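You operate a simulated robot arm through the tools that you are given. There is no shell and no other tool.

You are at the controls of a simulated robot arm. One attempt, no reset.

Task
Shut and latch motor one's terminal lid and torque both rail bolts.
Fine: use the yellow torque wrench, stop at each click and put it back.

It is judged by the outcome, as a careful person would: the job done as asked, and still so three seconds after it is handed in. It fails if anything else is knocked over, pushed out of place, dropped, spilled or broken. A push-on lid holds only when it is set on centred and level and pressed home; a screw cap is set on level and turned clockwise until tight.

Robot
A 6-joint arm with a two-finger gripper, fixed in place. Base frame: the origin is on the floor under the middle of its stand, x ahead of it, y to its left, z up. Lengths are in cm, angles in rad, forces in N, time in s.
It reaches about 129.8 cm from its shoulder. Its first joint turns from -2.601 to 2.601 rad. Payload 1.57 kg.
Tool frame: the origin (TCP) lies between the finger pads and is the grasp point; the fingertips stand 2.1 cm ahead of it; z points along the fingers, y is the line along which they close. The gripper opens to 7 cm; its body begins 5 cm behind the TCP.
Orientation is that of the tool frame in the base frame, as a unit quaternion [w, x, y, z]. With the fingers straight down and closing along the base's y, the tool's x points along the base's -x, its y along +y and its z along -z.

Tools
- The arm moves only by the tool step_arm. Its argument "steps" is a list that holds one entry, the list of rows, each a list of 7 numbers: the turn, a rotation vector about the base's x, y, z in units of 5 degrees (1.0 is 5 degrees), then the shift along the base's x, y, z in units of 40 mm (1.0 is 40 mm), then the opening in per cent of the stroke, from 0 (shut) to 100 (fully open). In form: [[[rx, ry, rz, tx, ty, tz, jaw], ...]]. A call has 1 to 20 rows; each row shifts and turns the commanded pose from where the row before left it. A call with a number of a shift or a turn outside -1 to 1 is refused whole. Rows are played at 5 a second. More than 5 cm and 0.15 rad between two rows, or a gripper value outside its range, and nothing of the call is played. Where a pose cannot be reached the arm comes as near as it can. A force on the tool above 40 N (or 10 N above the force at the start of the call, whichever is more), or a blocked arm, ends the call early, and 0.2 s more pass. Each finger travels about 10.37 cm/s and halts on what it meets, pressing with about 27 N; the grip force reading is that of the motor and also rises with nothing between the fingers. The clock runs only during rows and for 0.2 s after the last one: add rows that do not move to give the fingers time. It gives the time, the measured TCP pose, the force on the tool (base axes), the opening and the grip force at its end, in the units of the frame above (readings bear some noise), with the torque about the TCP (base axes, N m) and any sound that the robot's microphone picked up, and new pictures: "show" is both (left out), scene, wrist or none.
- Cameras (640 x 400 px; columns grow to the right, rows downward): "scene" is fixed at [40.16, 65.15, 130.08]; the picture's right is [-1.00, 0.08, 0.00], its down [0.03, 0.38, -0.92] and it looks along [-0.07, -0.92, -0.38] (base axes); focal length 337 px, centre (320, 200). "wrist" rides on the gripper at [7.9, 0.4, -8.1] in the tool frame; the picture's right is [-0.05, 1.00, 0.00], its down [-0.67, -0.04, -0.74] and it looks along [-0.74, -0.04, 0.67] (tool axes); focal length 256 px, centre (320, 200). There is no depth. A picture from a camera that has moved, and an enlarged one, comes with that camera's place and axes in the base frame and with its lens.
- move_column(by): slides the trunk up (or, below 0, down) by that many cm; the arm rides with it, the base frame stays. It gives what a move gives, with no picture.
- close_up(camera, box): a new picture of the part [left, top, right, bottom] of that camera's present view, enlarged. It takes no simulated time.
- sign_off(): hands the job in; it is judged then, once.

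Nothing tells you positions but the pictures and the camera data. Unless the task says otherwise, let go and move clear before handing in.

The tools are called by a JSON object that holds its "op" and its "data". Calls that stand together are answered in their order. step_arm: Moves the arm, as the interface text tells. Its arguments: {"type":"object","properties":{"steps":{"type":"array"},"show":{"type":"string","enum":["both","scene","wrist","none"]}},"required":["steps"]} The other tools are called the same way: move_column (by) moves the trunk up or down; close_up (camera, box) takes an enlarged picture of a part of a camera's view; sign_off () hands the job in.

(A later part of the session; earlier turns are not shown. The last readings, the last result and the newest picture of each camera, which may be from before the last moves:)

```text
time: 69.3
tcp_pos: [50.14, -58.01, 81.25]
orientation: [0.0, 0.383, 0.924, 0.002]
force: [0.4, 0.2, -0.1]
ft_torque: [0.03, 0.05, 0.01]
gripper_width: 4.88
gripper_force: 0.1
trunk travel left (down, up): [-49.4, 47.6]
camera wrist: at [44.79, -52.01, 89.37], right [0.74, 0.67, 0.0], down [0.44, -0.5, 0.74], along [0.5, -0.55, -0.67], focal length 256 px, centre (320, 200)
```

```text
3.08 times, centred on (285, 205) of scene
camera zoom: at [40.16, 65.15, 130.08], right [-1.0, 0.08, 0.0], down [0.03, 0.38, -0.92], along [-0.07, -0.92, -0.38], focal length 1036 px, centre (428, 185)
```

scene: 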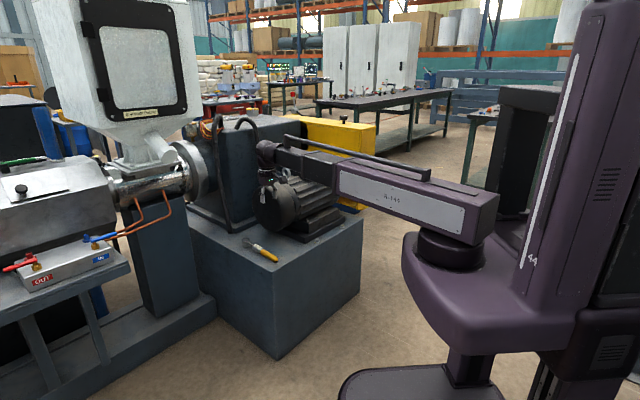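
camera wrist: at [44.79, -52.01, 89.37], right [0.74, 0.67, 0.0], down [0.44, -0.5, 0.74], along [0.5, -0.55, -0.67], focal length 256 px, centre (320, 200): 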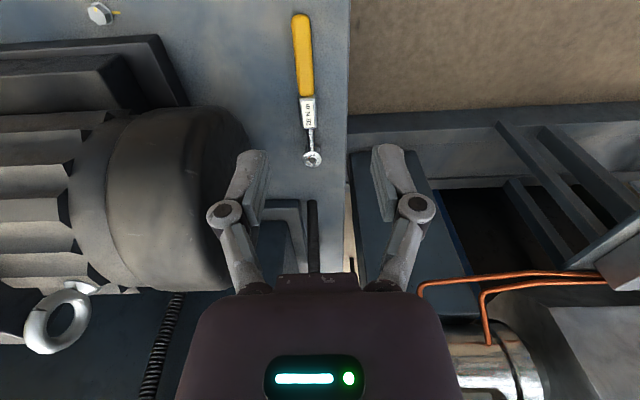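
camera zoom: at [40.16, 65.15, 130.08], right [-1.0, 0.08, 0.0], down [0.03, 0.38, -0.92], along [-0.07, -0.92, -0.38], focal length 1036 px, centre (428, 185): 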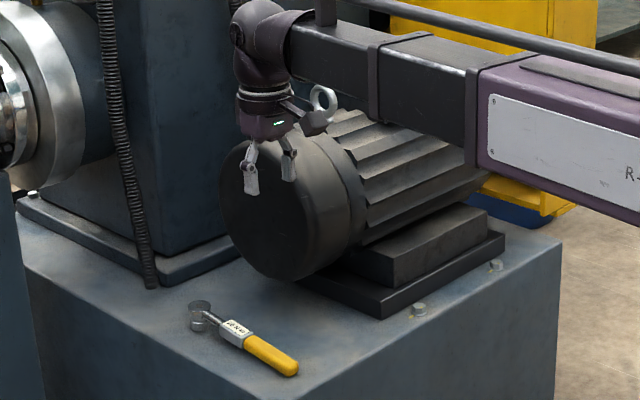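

Clearances look fine (fan cover ends ~9 cm to the side of the wrench line). I'll move over the handle's middle and lower to have a closer look.

{"op": "step_arm", "data": {"steps": [[[0, 0, 0, 0.152, -0.44, 0, 70], [0, 0, 0, 0.152, -0.44, 0, 70], [0, 0, 0, 0.152, -0.44, 0, 70], [0, 0, 0, 0, 0, 0, 70]]], "show": "none"}}

{"op": "move_column", "data": {"by": -16}}

{"op": "step_arm", "data": {"steps": [[[0, 0, 0, 0, 0, 0, 70]]]}}

{"op": "close_up", "data": {"camera": "scene", "box": [225, 160, 345, 270]}}

```text
time: 70.3
tcp_pos: [52.02, -63.29, 81.19]
orientation: [0.0, 0.383, 0.924, 0.001]
force: [0.6, -0.3, 1.1]
ft_torque: [0.01, 0.0, -0.01]
gripper_width: 4.89
gripper_force: 0.0
trunk travel left (down, up): [-49.4, 47.6]
```

```text
time: 72.1
tcp_pos: [52.12, -63.41, 65.26]
orientation: [0.0, 0.382, 0.924, 0.001]
force: [-0.4, -0.3, -0.3]
ft_torque: [0.03, 0.01, -0.02]
gripper_width: 4.9
gripper_force: 0.1
trunk travel left (down, up): [-33.4, 63.6]
```

```text
time: 72.5
tcp_pos: [52.02, -63.27, 65.23]
orientation: [0.001, 0.383, 0.924, 0.0]
force: [0.3, 1.9, 0.6]
ft_torque: [-0.04, 0.03, 0.02]
gripper_width: 4.92
gripper_force: 0.0
trunk travel left (down, up): [-33.4, 63.6]
camera wrist: at [46.61, -57.33, 73.38], right [0.74, 0.67, 0.0], down [0.44, -0.5, 0.74], along [0.5, -0.55, -0.67], focal length 256 px, centre (320, 200)
```

scene: 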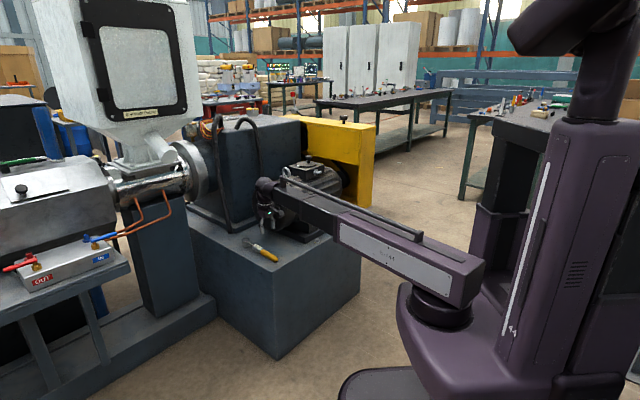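
wrist: 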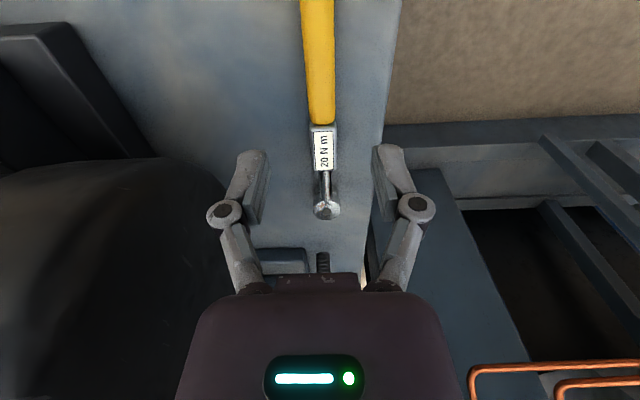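

```text
3.64 times, centred on (285, 215) of scene
camera zoom: at [40.16, 65.15, 130.08], right [-1.0, 0.08, 0.0], down [0.03, 0.38, -0.92], along [-0.07, -0.92, -0.38], focal length 1225 px, centre (447, 146)
```

zoom: 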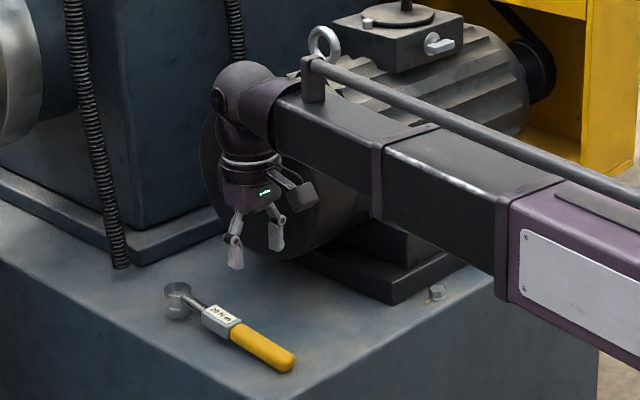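

I'll zoom in on the wrench head and handle for precise measurement.

{"op": "close_up", "data": {"camera": "wrist", "box": [270, 110, 390, 230]}}

{"op": "close_up", "data": {"camera": "wrist", "box": [240, 0, 400, 100]}}

{"op": "close_up", "data": {"camera": "scene", "box": [235, 225, 285, 270]}}

```text
3.33 times, centred on (330, 170) of wrist
camera zoom: at [46.61, -57.33, 73.38], right [0.74, 0.67, 0.0], down [0.44, -0.5, 0.74], along [0.5, -0.55, -0.67], focal length 853 px, centre (287, 300)
```

zoom: 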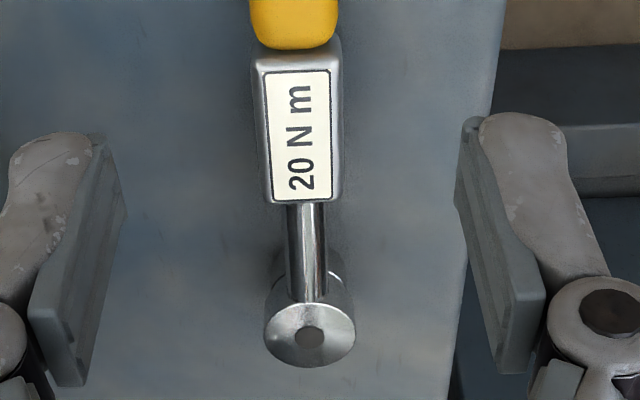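

```text
4.00 times, centred on (320, 50) of wrist
camera zoom: at [46.61, -57.33, 73.38], right [0.74, 0.67, 0.0], down [0.44, -0.5, 0.74], along [0.5, -0.55, -0.67], focal length 1024 px, centre (320, 800)
```

zoom: 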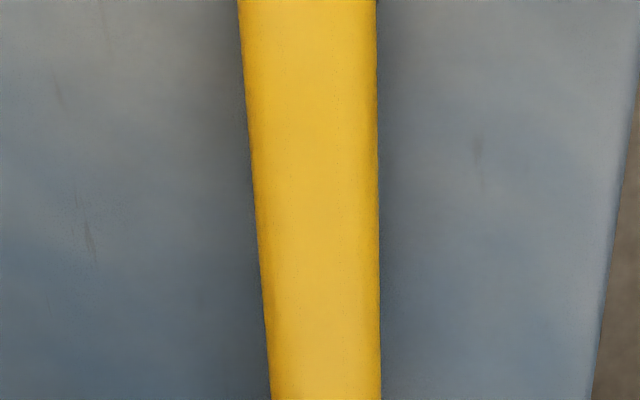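

```text
8.89 times, centred on (260, 248) of scene
camera zoom: at [40.16, 65.15, 130.08], right [-1.0, 0.08, 0.0], down [0.03, 0.38, -0.92], along [-0.07, -0.92, -0.38], focal length 2994 px, centre (853, -222)
```

zoom: 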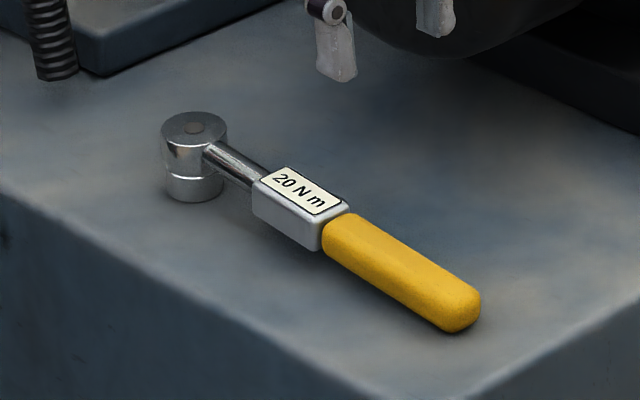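

The gripper is aligned over the handle. I'll lower in stages, checking the fingertip gap to the plinth.

{"op": "move_column", "data": {"by": -10}}

{"op": "close_up", "data": {"camera": "scene", "box": [235, 215, 295, 270]}}

{"op": "close_up", "data": {"camera": "wrist", "box": [160, 0, 480, 240]}}

```text
time: 73.9
tcp_pos: [52.05, -63.32, 55.4]
orientation: [0.001, 0.382, 0.924, 0.001]
force: [0.3, 0.5, 0.0]
ft_torque: [-0.03, 0.0, -0.02]
gripper_width: 4.9
gripper_force: 0.1
trunk travel left (down, up): [-23.4, 73.6]
```

```text
7.27 times, centred on (265, 242) of scene
camera zoom: at [40.16, 65.15, 130.08], right [-1.0, 0.08, 0.0], down [0.03, 0.38, -0.92], along [-0.07, -0.92, -0.38], focal length 2449 px, centre (720, -109)
```

zoom: 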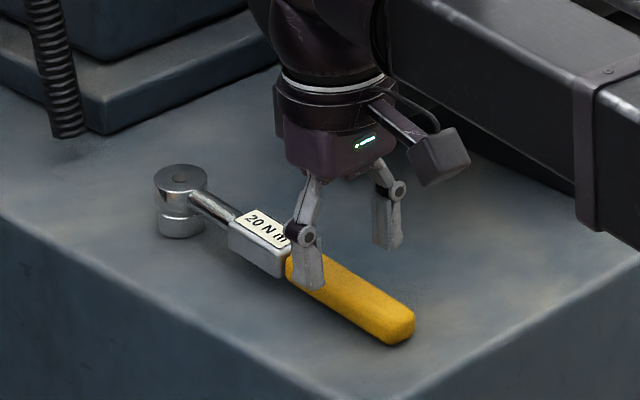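

```text
1.67 times, centred on (320, 120) of wrist
camera zoom: at [46.61, -57.33, 63.38], right [0.74, 0.67, 0.0], down [0.44, -0.5, 0.74], along [0.5, -0.55, -0.67], focal length 427 px, centre (320, 333)
```

zoom: 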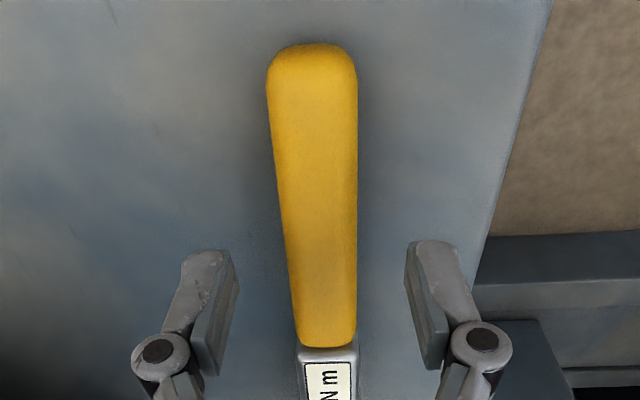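

Handle top is at about z 52.8 with the plinth near 50.5. I'll lower 2.2 cm so the tips end just above the plinth, then check.

{"op": "move_column", "data": {"by": -2.2}}

{"op": "close_up", "data": {"camera": "scene", "box": [240, 220, 290, 265]}}

```text
time: 74.5
tcp_pos: [52.09, -63.25, 53.07]
orientation: [0.001, 0.383, 0.924, 0.0]
force: [0.4, 0.5, -0.2]
ft_torque: [0.02, 0.02, 0.02]
gripper_width: 4.89
gripper_force: 0.2
trunk travel left (down, up): [-21.2, 75.8]
```

```text
8.89 times, centred on (265, 242) of scene
camera zoom: at [40.16, 65.15, 130.08], right [-1.0, 0.08, 0.0], down [0.03, 0.38, -0.92], along [-0.07, -0.92, -0.38], focal length 2994 px, centre (809, -178)
```

zoom: 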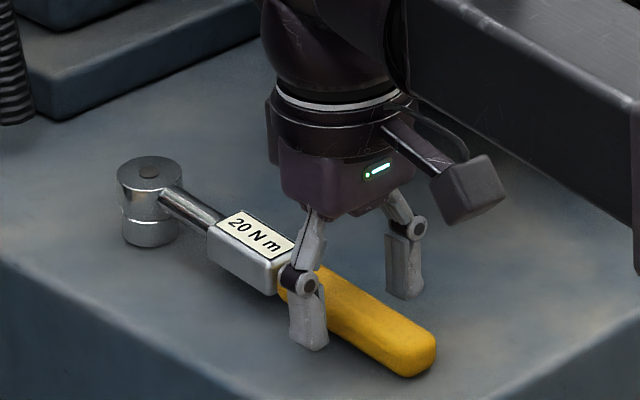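

The tips straddle the handle just above the plinth. Closing firmly.

{"op": "step_arm", "data": {"steps": [[[0, 0, 0, 0, 0, 0, 40], [0, 0, 0, 0, 0, 0, 28], [0, 0, 0, 0, 0, 0, 10], [0, 0, 0, 0, 0, 0, 0], [0, 0, 0, 0, 0, 0, 0]]], "show": "none"}}

{"op": "close_up", "data": {"camera": "scene", "box": [240, 220, 290, 265]}}

{"op": "close_up", "data": {"camera": "wrist", "box": [160, 40, 480, 240]}}

```text
time: 75.8
tcp_pos: [52.07, -63.17, 53.14]
orientation: [0.001, 0.383, 0.924, 0.001]
force: [0.5, 0.3, -0.4]
ft_torque: [-0.02, 0.01, 0.01]
gripper_width: 2.39
gripper_force: 26.6
trunk travel left (down, up): [-21.2, 75.8]
```

```text
8.89 times, centred on (265, 242) of scene
camera zoom: at [40.16, 65.15, 130.08], right [-1.0, 0.08, 0.0], down [0.03, 0.38, -0.92], along [-0.07, -0.92, -0.38], focal length 2994 px, centre (809, -178)
```

zoom: 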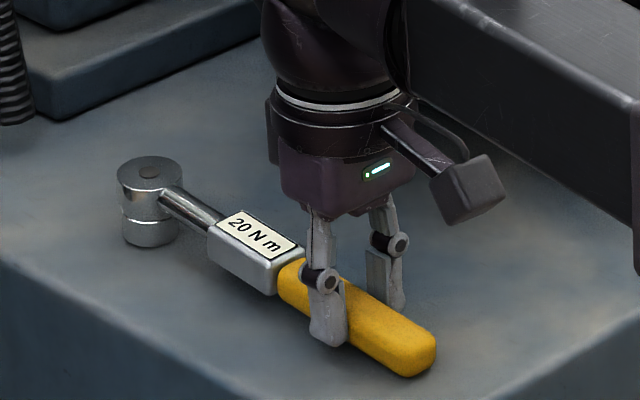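

```text
2.00 times, centred on (320, 140) of wrist
camera zoom: at [46.61, -57.33, 61.18], right [0.74, 0.67, 0.0], down [0.44, -0.5, 0.74], along [0.5, -0.55, -0.67], focal length 512 px, centre (320, 320)
```

zoom: 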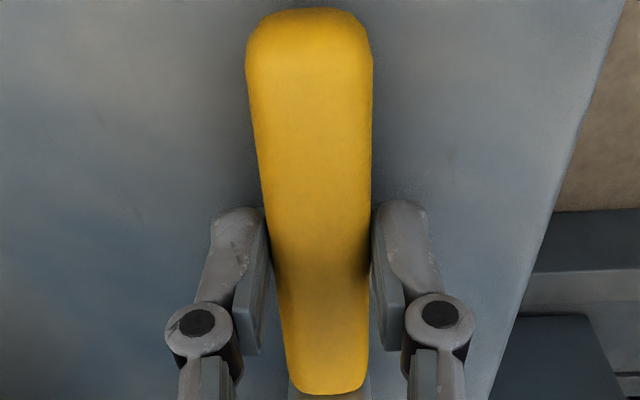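

The handle is held (2.4 cm, ~27 N). I'll lift it straight up a few centimetres and check that it stays level.

{"op": "move_column", "data": {"by": 6}}

{"op": "close_up", "data": {"camera": "scene", "box": [235, 205, 295, 265]}}

{"op": "close_up", "data": {"camera": "wrist", "box": [160, 40, 480, 240]}}

```text
time: 76.8
tcp_pos: [52.02, -63.38, 58.99]
orientation: [0.001, 0.382, 0.924, 0.0]
force: [0.2, 0.0, -2.7]
ft_torque: [0.15, 0.13, 0.03]
gripper_width: 2.35
gripper_force: 27.2
trunk travel left (down, up): [-27.2, 69.8]
```

```text
6.67 times, centred on (265, 235) of scene
camera zoom: at [40.16, 65.15, 130.08], right [-1.0, 0.08, 0.0], down [0.03, 0.38, -0.92], along [-0.07, -0.92, -0.38], focal length 2245 px, centre (687, -33)
```

zoom: 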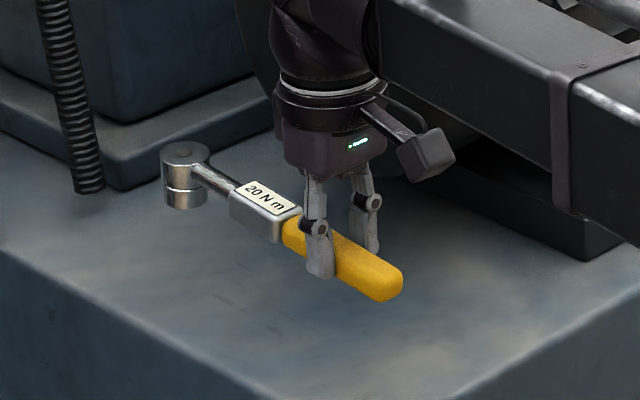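

```text
2.00 times, centred on (320, 140) of wrist
camera zoom: at [46.62, -57.35, 67.15], right [0.74, 0.67, 0.0], down [0.45, -0.5, 0.74], along [0.5, -0.55, -0.67], focal length 512 px, centre (320, 320)
```

zoom: 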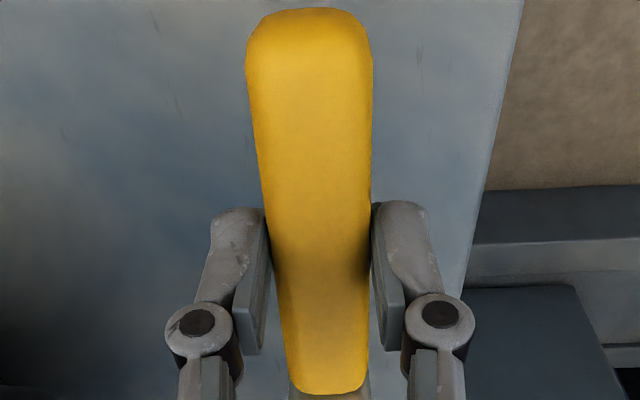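

The wrench lifts cleanly and stays level. I'll measure where its head sits relative to the gripper and look at the bolts.

{"op": "close_up", "data": {"camera": "wrist", "box": [270, 150, 390, 270]}}

{"op": "close_up", "data": {"camera": "scene", "box": [280, 200, 360, 260]}}

```text
3.33 times, centred on (330, 210) of wrist
camera zoom: at [46.62, -57.35, 67.15], right [0.74, 0.67, 0.0], down [0.45, -0.5, 0.74], along [0.5, -0.55, -0.67], focal length 853 px, centre (287, 167)
```

zoom: 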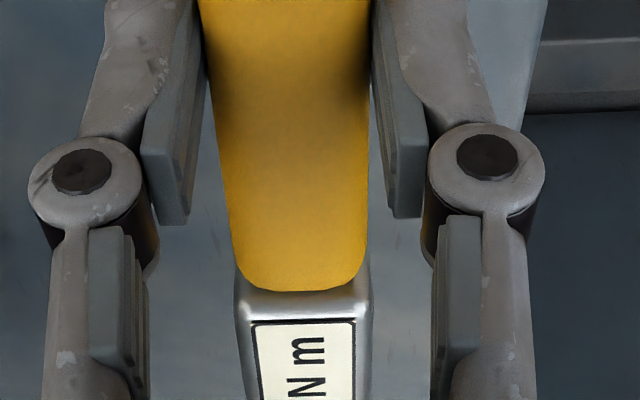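

```text
6.67 times, centred on (320, 230) of scene
camera zoom: at [40.16, 65.15, 130.08], right [-1.0, 0.08, 0.0], down [0.03, 0.38, -0.92], along [-0.07, -0.92, -0.38], focal length 2245 px, centre (320, 0)
```

zoom: 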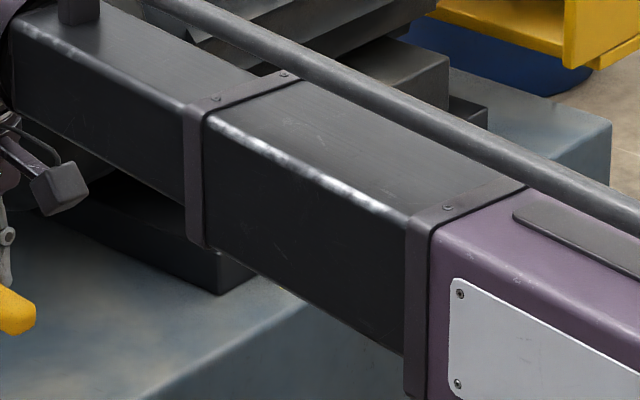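

The wrench head is hidden behind the palm in the wrist view, so I'll rely on kinematics plus the scene camera: the socket is 16.0 cm ahead of the grip. I'll raise, carry the wrench to a spot beside bolt A with the tool turned, and get a close look at that bolt.

{"op": "move_column", "data": {"by": 41}}

{"op": "step_arm", "data": {"steps": [[[0, 0, -1, -0.73, 0.11, 0, 0], [0, 0, -1, -0.73, 0.11, 0, 0], [0, 0, -1, -0.73, 0.11, 0, 0], [0, 0, -1, -0.73, 0.11, 0, 0], [0, 0, -1, -0.73, 0.11, 0, 0], [0, 0, -1, -0.73, 0.11, 0, 0], [0, 0, -1, -0.73, 0.11, 0, 0], [0, 0, -1, -0.73, 0.11, 0, 0], [0, 0, -1, -0.73, 0.11, 0, 0], [0, 0, 0, -0.73, 0.11, 0, 0], [0, 0, 0, -0.73, 0.11, 0, 0], [0, 0, 0, -0.73, 0.11, 0, 0], [0, 0, 0, 0, 0, 0, 0]]]}}

```text
refused: 41 is not a number from -40 to 40
```

```text
time: 79.5
tcp_pos: [16.94, -58.06, 59.05]
orientation: [0.0, 0.707, 0.707, 0.001]
force: [0.7, -0.2, -1.6]
ft_torque: [0.21, 0.02, -0.03]
gripper_width: 2.36
gripper_force: 27.0
trunk travel left (down, up): [-27.2, 69.8]
camera wrist: at [17.25, -50.03, 67.17], right [1.0, -0.05, 0.0], down [-0.04, -0.67, 0.74], along [-0.04, -0.74, -0.67], focal length 256 px, centre (320, 200)
```

scene: 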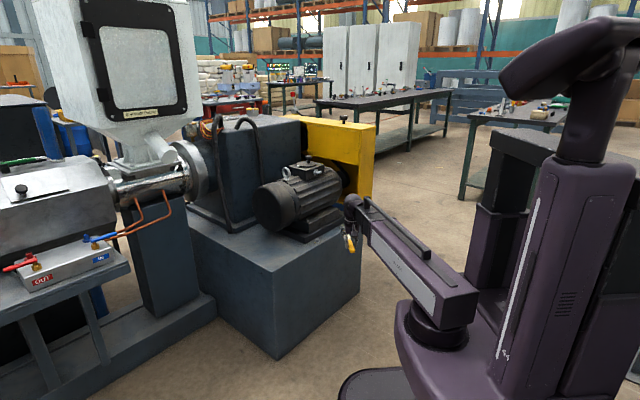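
wrist: 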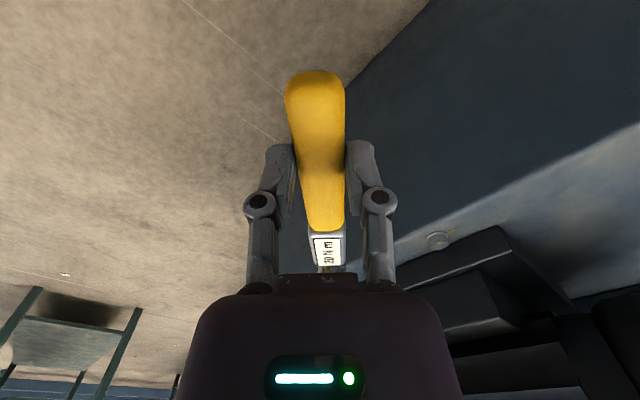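

Important: the column move was refused (limit 40) and the swing was executed low. I must check whether the wrench brushed anything; the wrench appears tilted in the grip now. Looking closely before doing anything else.

{"op": "close_up", "data": {"camera": "scene", "box": [310, 180, 390, 260]}}

{"op": "close_up", "data": {"camera": "wrist", "box": [220, 40, 420, 290]}}

{"op": "close_up", "data": {"camera": "scene", "box": [220, 140, 380, 280]}}

```text
5.00 times, centred on (350, 220) of scene
camera zoom: at [40.16, 65.15, 130.08], right [-1.0, 0.08, 0.0], down [0.03, 0.38, -0.92], along [-0.07, -0.92, -0.38], focal length 1684 px, centre (170, 100)
```

zoom: 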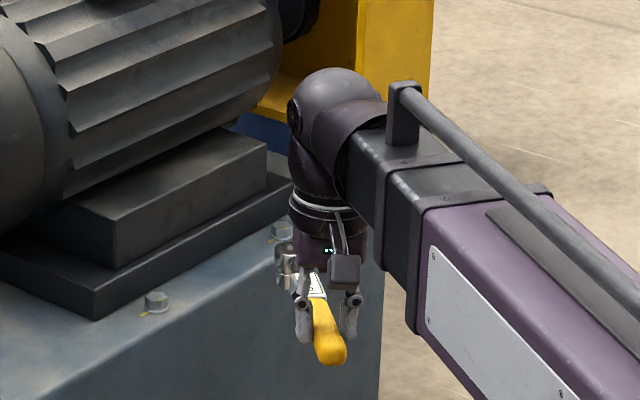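

```text
1.60 times, centred on (320, 165) of wrist
camera zoom: at [17.25, -50.03, 67.17], right [1.0, -0.05, 0.0], down [-0.04, -0.67, 0.74], along [-0.04, -0.74, -0.67], focal length 410 px, centre (320, 256)
```

zoom: 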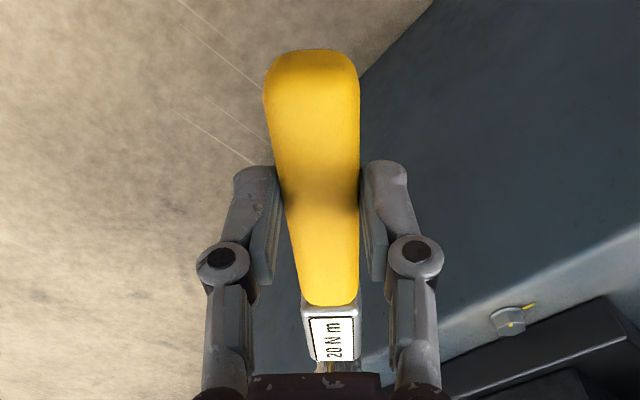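

```text
2.86 times, centred on (300, 210) of scene
camera zoom: at [40.16, 65.15, 130.08], right [-1.0, 0.08, 0.0], down [0.03, 0.38, -0.92], along [-0.07, -0.92, -0.38], focal length 962 px, centre (377, 171)
```

zoom: 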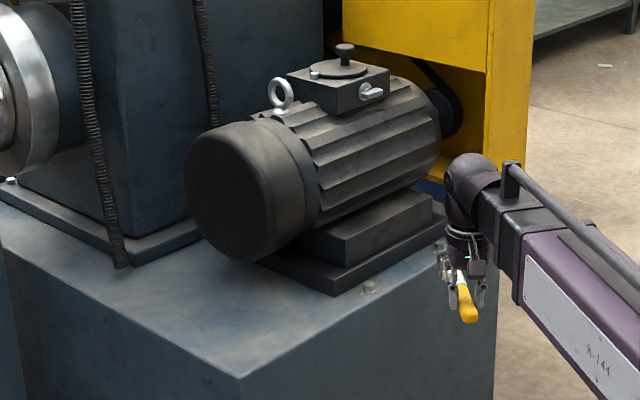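

The motor and everything else look unmoved, but the wrench tipped about 7° head-down in the grip (it likely brushed the underside of the fan cover). I'll raise high now, one step at a time, go back to the wrench's original spot, set it down level and re-grip.

{"op": "move_column", "data": {"by": 36}}

```text
time: 83.0
tcp_pos: [16.88, -57.84, 95.12]
orientation: [0.001, 0.707, 0.707, 0.0]
force: [0.1, -0.2, -2.9]
ft_torque: [0.21, -0.04, -0.02]
gripper_width: 2.37
gripper_force: 26.7
trunk travel left (down, up): [-63.2, 33.8]
```

Now swing back above the wrench's original place, at height.

{"op": "step_arm", "data": {"steps": [[[0, 0, 0.643, 0.629, -0.097, 0, 0], [0, 0, 0.643, 0.629, -0.097, 0, 0], [0, 0, 0.643, 0.629, -0.097, 0, 0], [0, 0, 0.643, 0.629, -0.097, 0, 0], [0, 0, 0.643, 0.629, -0.097, 0, 0], [0, 0, 0.643, 0.629, -0.097, 0, 0], [0, 0, 0.643, 0.629, -0.097, 0, 0], [0, 0, 0.643, 0.629, -0.097, 0, 0], [0, 0, 0.643, 0.629, -0.097, 0, 0], [0, 0, 0.643, 0.629, -0.097, 0, 0], [0, 0, 0.643, 0.629, -0.097, 0, 0], [0, 0, 0.643, 0.629, -0.097, 0, 0], [0, 0, 0.643, 0.629, -0.097, 0, 0], [0, 0, 0.643, 0.629, -0.097, 0, 0], [0, 0, 0, 0, 0, 0, 0]]]}}

{"op": "close_up", "data": {"camera": "scene", "box": [220, 130, 320, 210]}}

```text
time: 86.2
tcp_pos: [52.28, -63.53, 95.1]
orientation: [0.001, 0.383, 0.924, 0.001]
force: [0.1, -0.2, -2.7]
ft_torque: [0.15, 0.17, 0.0]
gripper_width: 2.37
gripper_force: 27.1
trunk travel left (down, up): [-63.2, 33.8]
camera wrist: at [46.88, -57.56, 103.16], right [0.74, 0.67, 0.0], down [0.44, -0.5, 0.74], along [0.5, -0.55, -0.67], focal length 256 px, centre (320, 200)
```

scene: 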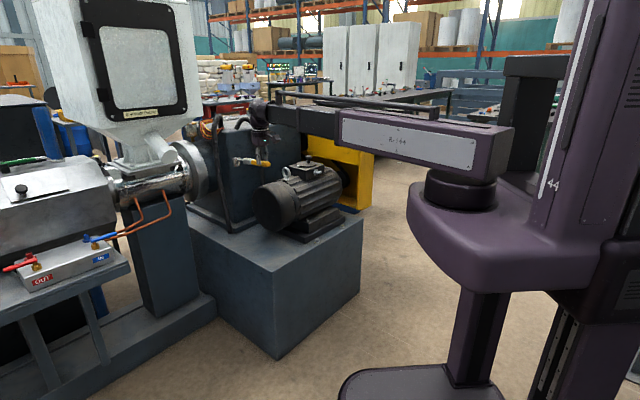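
wrist: 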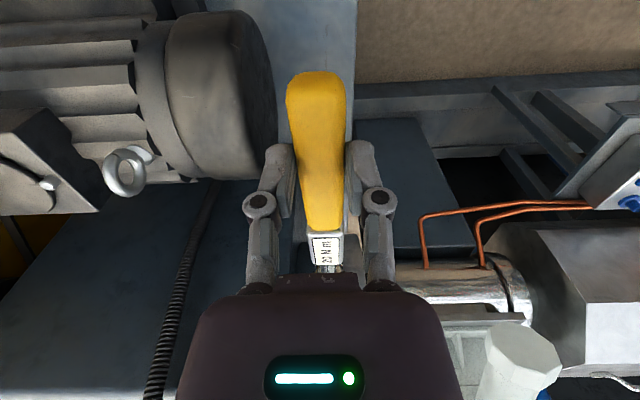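

```text
5.00 times, centred on (270, 170) of scene
camera zoom: at [40.16, 65.15, 130.08], right [-1.0, 0.08, 0.0], down [0.03, 0.38, -0.92], along [-0.07, -0.92, -0.38], focal length 1684 px, centre (570, 350)
```

zoom: 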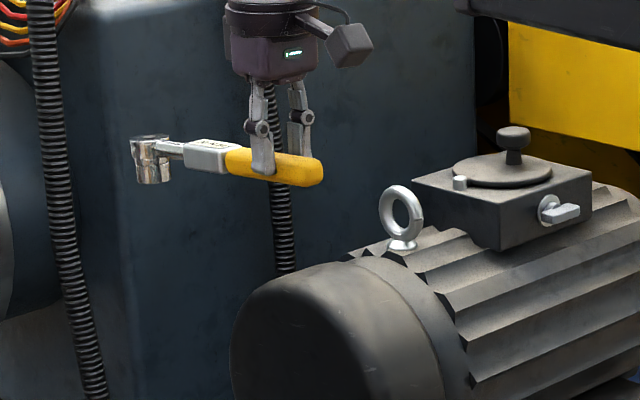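

The tilt is visible (head a bit low). I'm above the original spot; small position correction, then lower close to the plinth.

{"op": "step_arm", "data": {"steps": [[[0, 0, 0, -0.1, 0.12, 0, 0], [0, 0, 0, 0, 0, 0, 0]]], "show": "none"}}

{"op": "move_column", "data": {"by": -38}}

{"op": "close_up", "data": {"camera": "scene", "box": [235, 210, 295, 265]}}

```text
time: 86.8
tcp_pos: [51.7, -63.05, 95.09]
orientation: [0.0, 0.384, 0.923, 0.001]
force: [-0.2, 0.5, -3.5]
ft_torque: [0.17, 0.18, -0.01]
gripper_width: 2.39
gripper_force: 26.6
trunk travel left (down, up): [-63.2, 33.8]
```

```text
time: 90.5
tcp_pos: [51.88, -63.03, 56.93]
orientation: [0.001, 0.383, 0.924, 0.0]
force: [-0.6, 0.2, -3.5]
ft_torque: [0.13, 0.14, 0.0]
gripper_width: 2.36
gripper_force: 27.1
trunk travel left (down, up): [-25.2, 71.8]
```

```text
7.27 times, centred on (265, 238) of scene
camera zoom: at [40.16, 65.15, 130.08], right [-1.0, 0.08, 0.0], down [0.03, 0.38, -0.92], along [-0.07, -0.92, -0.38], focal length 2449 px, centre (720, -73)
```

zoom: 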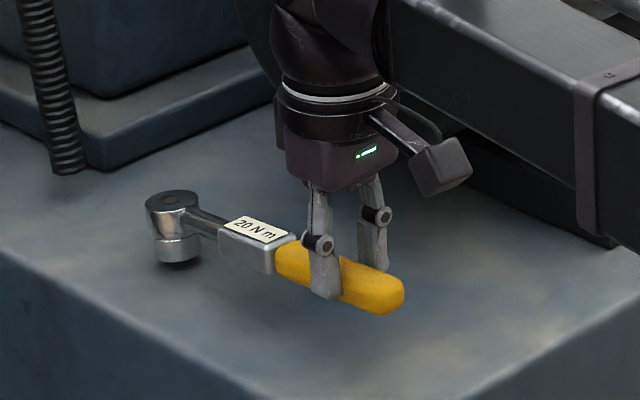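

Tilted head is close to the plinth. I'll lower in small increments so it settles level in the grip.

{"op": "move_column", "data": {"by": -1.8}}

{"op": "move_column", "data": {"by": -0.8}}

```text
time: 91.2
tcp_pos: [51.88, -63.14, 55.3]
orientation: [0.0, 0.383, 0.924, 0.0]
force: [-1.1, 0.3, -3.0]
ft_torque: [0.14, 0.13, 0.02]
gripper_width: 2.38
gripper_force: 26.3
trunk travel left (down, up): [-23.4, 73.6]
```

```text
time: 91.7
tcp_pos: [51.9, -63.08, 54.51]
orientation: [0.001, 0.383, 0.924, 0.001]
force: [0.2, 0.2, -2.9]
ft_torque: [0.1, 0.17, 0.0]
gripper_width: 2.39
gripper_force: 27.4
trunk travel left (down, up): [-22.6, 74.4]
```

{"op": "move_column", "data": {"by": -0.6}}

{"op": "close_up", "data": {"camera": "scene", "box": [235, 210, 295, 265]}}

```text
time: 92.3
tcp_pos: [51.84, -63.06, 53.9]
orientation: [0.001, 0.384, 0.923, 0.001]
force: [-0.1, 0.2, -3.8]
ft_torque: [0.08, 0.17, 0.0]
gripper_width: 2.4
gripper_force: 27.0
trunk travel left (down, up): [-22.0, 75.0]
```

```text
7.27 times, centred on (265, 238) of scene
camera zoom: at [40.16, 65.15, 130.08], right [-1.0, 0.08, 0.0], down [0.03, 0.38, -0.92], along [-0.07, -0.92, -0.38], focal length 2449 px, centre (720, -73)
```

zoom: 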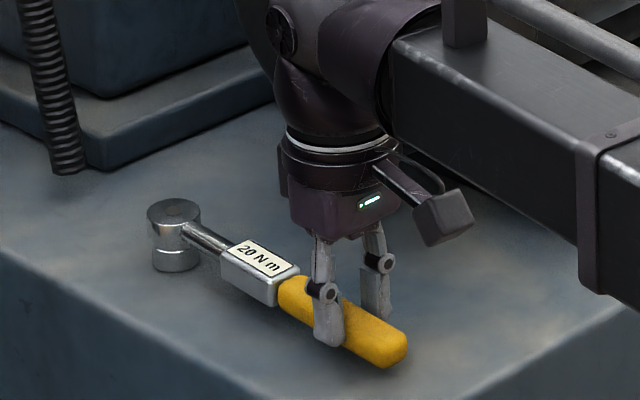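

{"op": "move_column", "data": {"by": -0.5}}

{"op": "close_up", "data": {"camera": "scene", "box": [235, 210, 295, 265]}}

```text
time: 92.8
tcp_pos: [51.87, -62.98, 53.51]
orientation: [0.0, 0.384, 0.924, 0.001]
force: [-1.6, 2.1, 1.7]
ft_torque: [-0.21, -0.27, 0.06]
gripper_width: 2.36
gripper_force: 27.0
trunk travel left (down, up): [-21.5, 75.5]
```

```text
7.27 times, centred on (265, 238) of scene
camera zoom: at [40.16, 65.15, 130.08], right [-1.0, 0.08, 0.0], down [0.03, 0.38, -0.92], along [-0.07, -0.92, -0.38], focal length 2449 px, centre (720, -73)
```

zoom: 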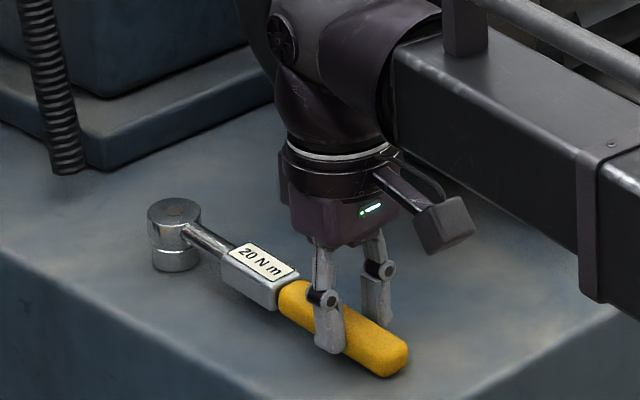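

Now the head has made contact. I'll loosen the grip slightly, lower the last bit, and release.

{"op": "step_arm", "data": {"steps": [[[0, 0, 0, 0, 0, 0, 31], [0, 0, 0, 0, 0, 0, 32]]], "show": "none"}}

{"op": "move_column", "data": {"by": -0.35}}

{"op": "step_arm", "data": {"steps": [[[0, 0, 0, 0, 0, 0, 36], [0, 0, 0, 0, 0, 0, 45], [0, 0, 0, 0, 0, 0, 60], [0, 0, 0, 0, 0, 0, 60]]], "show": "wrist"}}

{"op": "close_up", "data": {"camera": "scene", "box": [235, 210, 295, 265]}}

```text
time: 93.4
tcp_pos: [51.94, -62.97, 53.41]
orientation: [0.001, 0.383, 0.924, 0.001]
force: [-1.3, 1.0, 0.6]
ft_torque: [-0.08, -0.08, 0.03]
gripper_width: 2.35
gripper_force: 26.4
trunk travel left (down, up): [-21.5, 75.5]
```

```text
time: 94.0
tcp_pos: [51.83, -62.99, 53.31]
orientation: [0.003, 0.384, 0.923, 0.0]
force: [3.9, -4.7, 37.1]
ft_torque: [-0.07, -0.05, 0.03]
gripper_width: 2.35
gripper_force: 26.7
trunk travel left (down, up): [-21.2, 75.8]
```

```text
time: 95.0
tcp_pos: [51.81, -62.99, 53.05]
orientation: [0.0, 0.384, 0.924, 0.0]
force: [0.3, -0.1, -0.2]
ft_torque: [0.03, 0.01, 0.03]
gripper_width: 4.21
gripper_force: 0.0
trunk travel left (down, up): [-21.2, 75.8]
camera wrist: at [46.42, -57.08, 61.12], right [0.74, 0.67, 0.0], down [0.44, -0.5, 0.74], along [0.5, -0.55, -0.67], focal length 256 px, centre (320, 200)
```

wrist: 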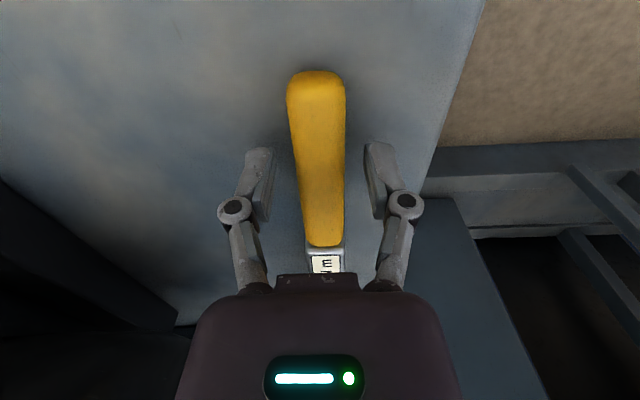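

```text
7.27 times, centred on (265, 238) of scene
camera zoom: at [40.16, 65.15, 130.08], right [-1.0, 0.08, 0.0], down [0.03, 0.38, -0.92], along [-0.07, -0.92, -0.38], focal length 2449 px, centre (720, -73)
```

zoom: 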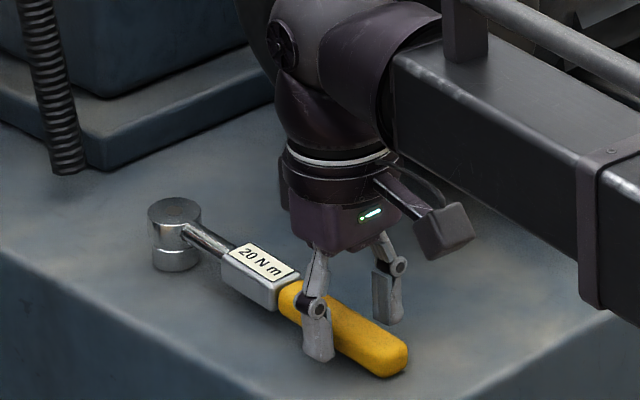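

The wrench is lying level again, about 0.5 cm from its original place. I'll shift the grip slightly toward the head and re-grip it.

{"op": "step_arm", "data": {"steps": [[[0, 0, 0, 0.141, -0.142, 0, 60], [0, 0, 0, 0, 0, 0, 60], [0, 0, 0, 0, 0, 0, 40], [0, 0, 0, 0, 0, 0, 28], [0, 0, 0, 0, 0, 0, 10], [0, 0, 0, 0, 0, 0, 0], [0, 0, 0, 0, 0, 0, 0]]], "show": "wrist"}}

```text
time: 96.6
tcp_pos: [52.32, -63.5, 53.04]
orientation: [0.0, 0.383, 0.924, 0.001]
force: [1.0, 0.1, 0.7]
ft_torque: [-0.03, -0.04, 0.01]
gripper_width: 2.39
gripper_force: 27.2
trunk travel left (down, up): [-21.2, 75.8]
camera wrist: at [46.98, -57.66, 61.13], right [0.74, 0.67, 0.0], down [0.44, -0.5, 0.75], along [0.5, -0.55, -0.67], focal length 256 px, centre (320, 200)
```

wrist: 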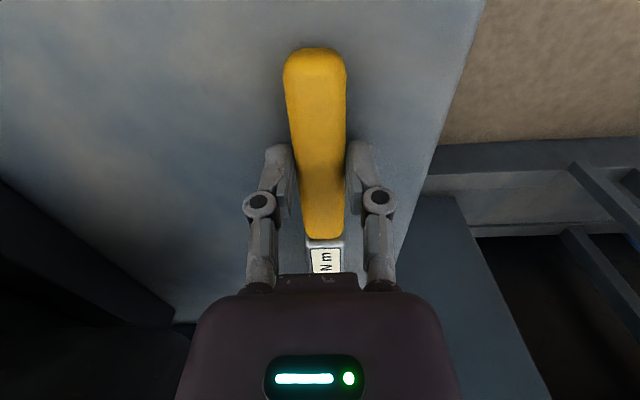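

Grip is good (socket ≈16.1 cm ahead). Now lift high first and verify before any sideways move.

{"op": "move_column", "data": {"by": 39.5}}

{"op": "close_up", "data": {"camera": "scene", "box": [220, 130, 320, 210]}}

{"op": "close_up", "data": {"camera": "wrist", "box": [220, 20, 420, 270]}}

```text
time: 100.3
tcp_pos: [52.44, -63.69, 92.4]
orientation: [0.0, 0.383, 0.924, 0.0]
force: [0.5, -0.4, -3.0]
ft_torque: [0.18, 0.16, 0.01]
gripper_width: 2.38
gripper_force: 27.0
trunk travel left (down, up): [-60.7, 36.3]
```

```text
5.00 times, centred on (270, 170) of scene
camera zoom: at [40.16, 65.15, 130.08], right [-1.0, 0.08, 0.0], down [0.03, 0.38, -0.92], along [-0.07, -0.92, -0.38], focal length 1684 px, centre (570, 350)
```

zoom: 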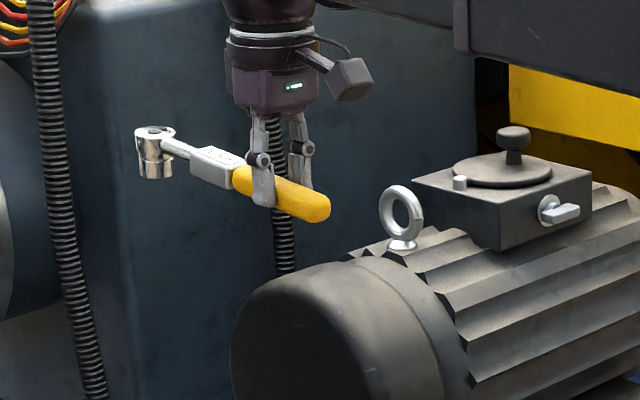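

```text
1.60 times, centred on (320, 145) of wrist
camera zoom: at [46.99, -57.68, 100.6], right [0.74, 0.67, 0.0], down [0.44, -0.5, 0.74], along [0.5, -0.55, -0.67], focal length 410 px, centre (320, 288)
```

zoom: 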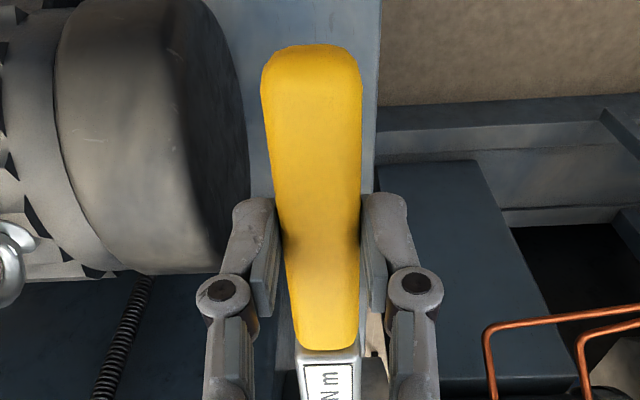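

The wrench is still level in the grip. Now, at safe height, I'll carry it to beside bolt A with the tool turned 45°.

{"op": "step_arm", "data": {"steps": [[[0, 0, -0.75, -0.675, -0.09, 0, 0], [0, 0, -0.75, -0.675, -0.09, 0, 0], [0, 0, -0.75, -0.675, -0.09, 0, 0], [0, 0, -0.75, -0.675, -0.09, 0, 0], [0, 0, -0.75, -0.675, -0.09, 0, 0], [0, 0, -0.75, -0.675, -0.09, 0, 0], [0, 0, -0.75, -0.675, -0.09, 0, 0], [0, 0, -0.75, -0.675, -0.09, 0, 0], [0, 0, -0.75, -0.675, -0.09, 0, 0], [0, 0, -0.75, -0.675, -0.09, 0, 0], [0, 0, -0.75, -0.675, -0.09, 0, 0], [0, 0, -0.75, -0.675, -0.09, 0, 0], [0, 0, 0, 0, 0, 0, 0]]]}}

```text
time: 103.2
tcp_pos: [19.96, -67.85, 92.56]
orientation: [0.0, 0.708, 0.706, 0.0]
force: [0.4, 0.2, -3.9]
ft_torque: [0.2, 0.01, -0.05]
gripper_width: 2.37
gripper_force: 26.4
trunk travel left (down, up): [-60.7, 36.3]
camera wrist: at [20.3, -59.93, 100.61], right [1.0, -0.06, 0.0], down [-0.04, -0.67, 0.74], along [-0.04, -0.74, -0.67], focal length 256 px, centre (320, 200)
```

scene: 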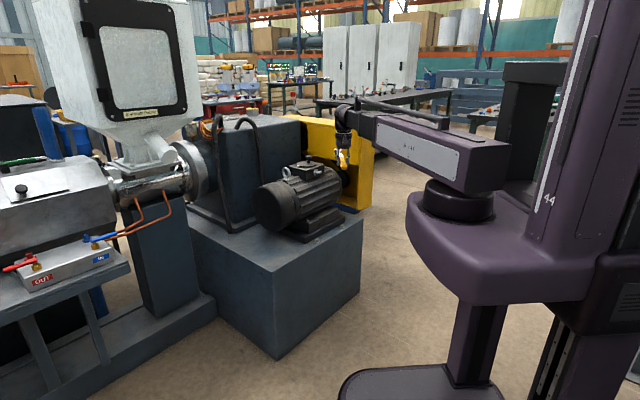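
wrist: 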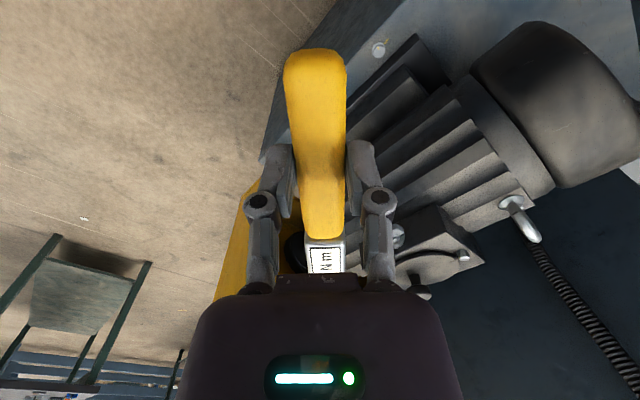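

Bolt A is visible beside the handle. I'll zoom, then lower for a second view to triangulate.

{"op": "close_up", "data": {"camera": "wrist", "box": [350, 20, 430, 80]}}

{"op": "move_column", "data": {"by": -26}}

{"op": "close_up", "data": {"camera": "wrist", "box": [360, 80, 480, 180]}}

{"op": "close_up", "data": {"camera": "scene", "box": [290, 170, 390, 260]}}

```text
6.67 times, centred on (390, 50) of wrist
camera zoom: at [20.3, -59.93, 100.61], right [1.0, -0.06, 0.0], down [-0.04, -0.67, 0.74], along [-0.04, -0.74, -0.67], focal length 1707 px, centre (-147, 1200)
```

zoom: 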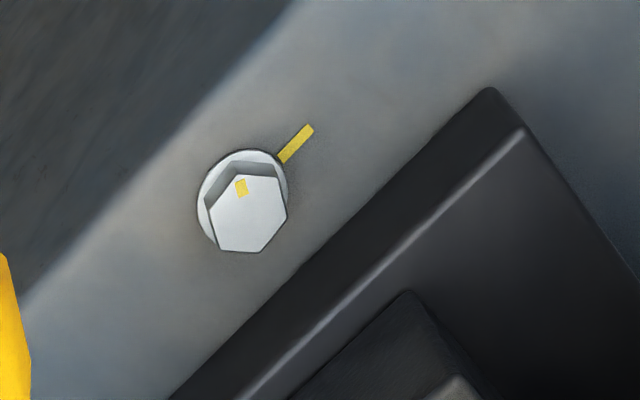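

```text
time: 105.8
tcp_pos: [20.05, -67.9, 66.51]
orientation: [0.001, 0.708, 0.707, 0.001]
force: [-0.7, -0.4, -2.0]
ft_torque: [0.19, 0.02, 0.01]
gripper_width: 2.34
gripper_force: 26.9
trunk travel left (down, up): [-34.7, 62.3]
```

```text
4.00 times, centred on (420, 130) of wrist
camera zoom: at [20.32, -59.92, 74.61], right [1.0, -0.05, 0.0], down [-0.04, -0.67, 0.74], along [-0.04, -0.74, -0.67], focal length 1024 px, centre (-80, 480)
```

zoom: 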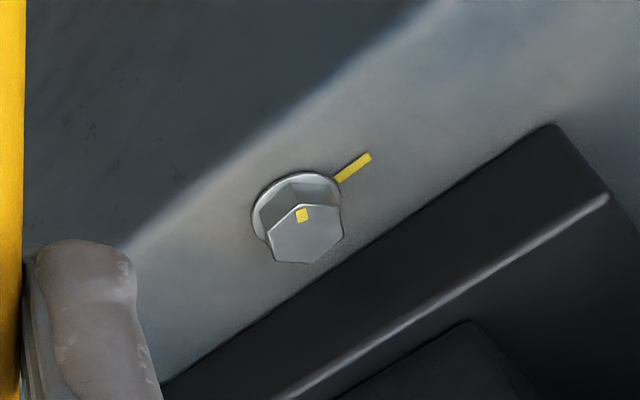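

```text
4.44 times, centred on (340, 215) of scene
camera zoom: at [40.16, 65.15, 130.08], right [-1.0, 0.08, 0.0], down [0.03, 0.38, -0.92], along [-0.07, -0.92, -0.38], focal length 1497 px, centre (231, 133)
```

zoom: 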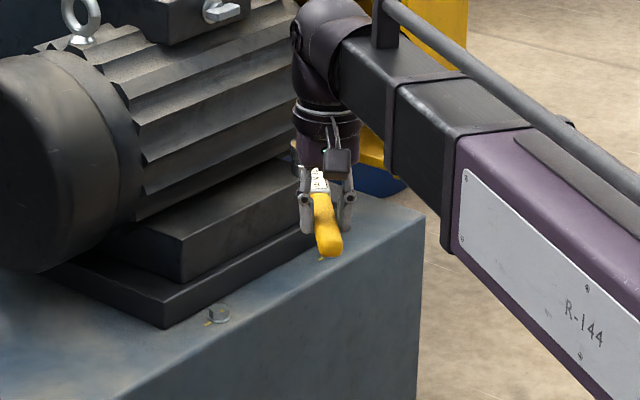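

Bolt A's head is triangulated at [29.93, −76.39, top 51.55] with its paint dot about 65° counter-clockwise of the plinth line. I'll raise again, then turn the wrench to its starting angle above bolt A.

{"op": "move_column", "data": {"by": 26}}

{"op": "step_arm", "data": {"steps": [[[0, 0, 1, -0.0934, -0.0891, 0, 0], [0, 0, 1, -0.0934, -0.0891, 0, 0], [0, 0, 1, -0.0934, -0.0891, 0, 0], [0, 0, 1, -0.0934, -0.0891, 0, 0], [0, 0, 1, -0.0934, -0.0891, 0, 0], [0, 0, 1, -0.0934, -0.0891, 0, 0], [0, 0, 1, -0.0934, -0.0891, 0, 0], [0, 0, 1, -0.0934, -0.0891, 0, 0], [0, 0, 1, -0.0934, -0.0891, 0, 0], [0, 0, 1, -0.0934, -0.0891, 0, 0], [0, 0, 1, -0.0934, -0.0891, 0, 0], [0, 0, 1, -0.0934, -0.0891, 0, 0], [0, 0, 1, -0.0934, -0.0891, 0, 0], [0, 0, 1, -0.0934, -0.0891, 0, 0], [0, 0, 1, -0.0934, -0.0891, 0, 0], [0, 0, 1, -0.0934, -0.0891, 0, 0], [0, 0, 0, 0, 0, 0, 0]]]}}

```text
time: 108.5
tcp_pos: [19.89, -67.86, 92.43]
orientation: [0.001, 0.707, 0.707, 0.001]
force: [0.0, 0.2, -2.5]
ft_torque: [0.2, 0.01, 0.01]
gripper_width: 2.37
gripper_force: 26.6
trunk travel left (down, up): [-60.7, 36.3]
```

```text
time: 112.1
tcp_pos: [14.06, -73.67, 92.61]
orientation: [0.0, 0.087, 0.996, 0.001]
force: [-0.1, -0.4, -3.1]
ft_torque: [0.02, 0.19, 0.01]
gripper_width: 2.34
gripper_force: 27.4
trunk travel left (down, up): [-60.7, 36.3]
camera wrist: at [6.22, -71.83, 100.61], right [0.23, 0.97, 0.0], down [0.65, -0.15, 0.74], along [0.73, -0.17, -0.67], focal length 256 px, centre (320, 200)
```

scene: 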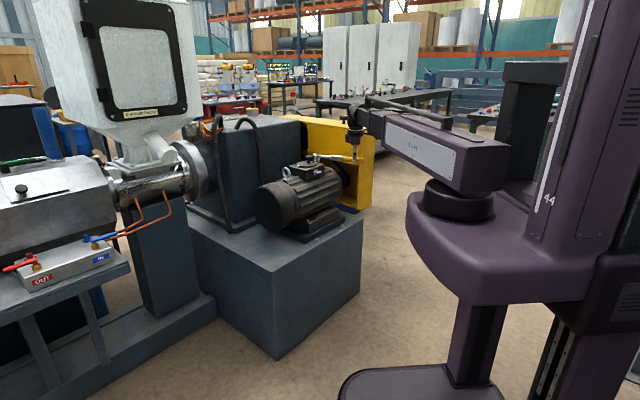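
wrist: 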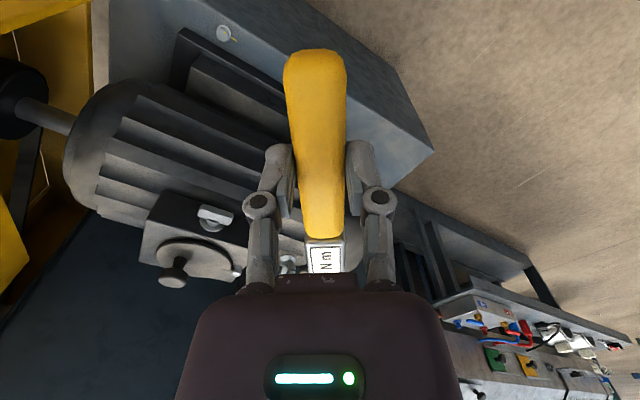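

Bolt B is visible too from here; I'll zoom to measure it as well.

{"op": "close_up", "data": {"camera": "wrist", "box": [185, 5, 265, 55]}}

{"op": "close_up", "data": {"camera": "scene", "box": [290, 130, 390, 260]}}

```text
8.00 times, centred on (225, 30) of wrist
camera zoom: at [6.22, -71.83, 100.61], right [0.23, 0.97, 0.0], down [0.65, -0.15, 0.74], along [0.73, -0.17, -0.67], focal length 2048 px, centre (1080, 1560)
```

zoom: 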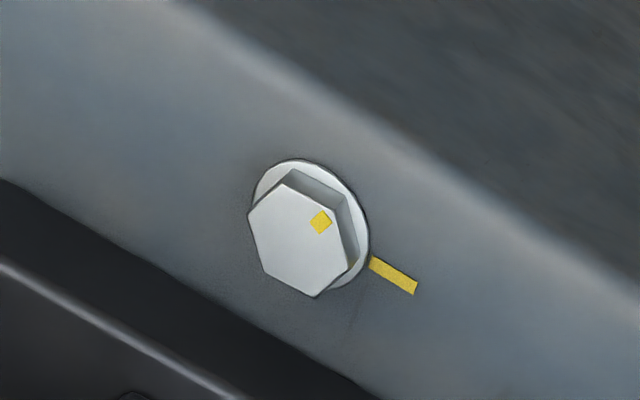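

```text
3.08 times, centred on (340, 195) of scene
camera zoom: at [40.16, 65.15, 130.08], right [-1.0, 0.08, 0.0], down [0.03, 0.38, -0.92], along [-0.07, -0.92, -0.38], focal length 1036 px, centre (258, 215)
```

zoom: 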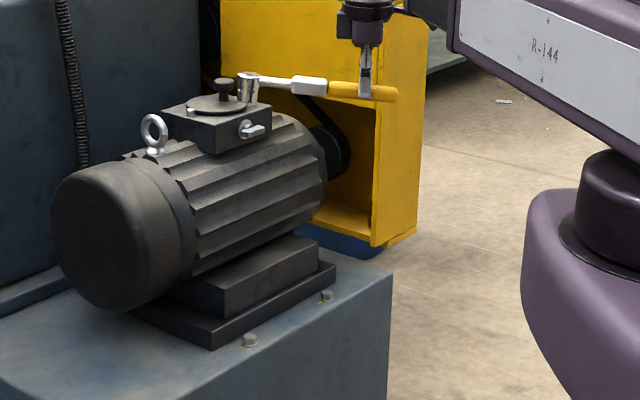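

Zooming on the wrench in the scene camera to check that the socket is level.

{"op": "close_up", "data": {"camera": "scene", "box": [325, 140, 375, 175]}}

```text
11.43 times, centred on (350, 158) of scene
camera zoom: at [40.16, 65.15, 130.08], right [-1.0, 0.08, 0.0], down [0.03, 0.38, -0.92], along [-0.07, -0.92, -0.38], focal length 3849 px, centre (-23, 686)
```

zoom: 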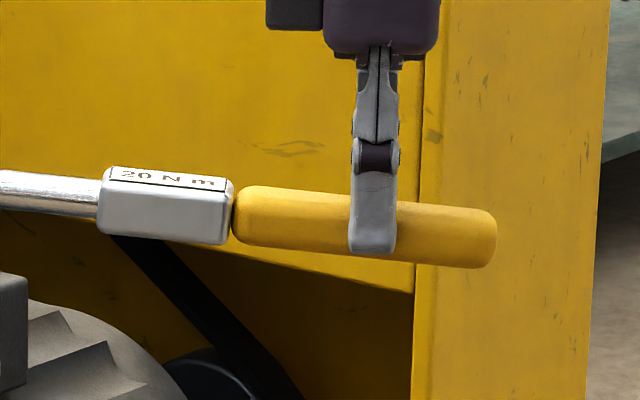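

The wrench rides about 4–5° head-up (that's how it lay, with the handle resting on the plinth). I'll tilt the tool 4.5° to bring the socket vertical, then re-check.

{"op": "step_arm", "data": {"steps": [[[0.078, 0.443, 0, 0, 0, 0, 0], [0.078, 0.443, 0, 0, 0, 0, 0], [0, 0, 0, 0, 0, 0, 0]]], "show": "none"}}

{"op": "close_up", "data": {"camera": "scene", "box": [320, 140, 380, 180]}}

```text
time: 112.9
tcp_pos: [14.09, -73.71, 92.54]
orientation: [-0.038, 0.088, 0.995, 0.005]
force: [-0.1, -0.2, -2.9]
ft_torque: [-0.02, 0.22, 0.0]
gripper_width: 2.35
gripper_force: 27.3
trunk travel left (down, up): [-60.7, 36.3]
```

```text
10.00 times, centred on (350, 160) of scene
camera zoom: at [40.16, 65.15, 130.08], right [-1.0, 0.08, 0.0], down [0.03, 0.38, -0.92], along [-0.07, -0.92, -0.38], focal length 3368 px, centre (20, 600)
```

zoom: 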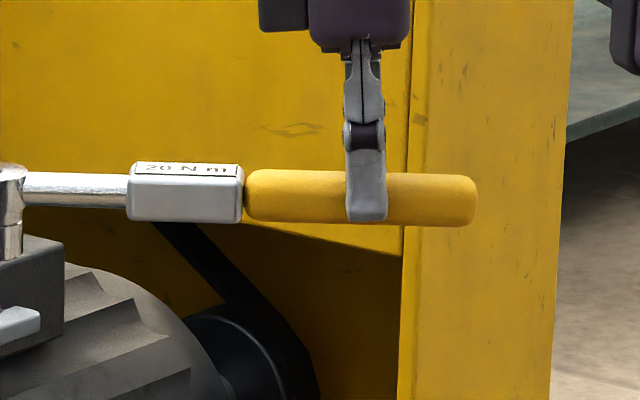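

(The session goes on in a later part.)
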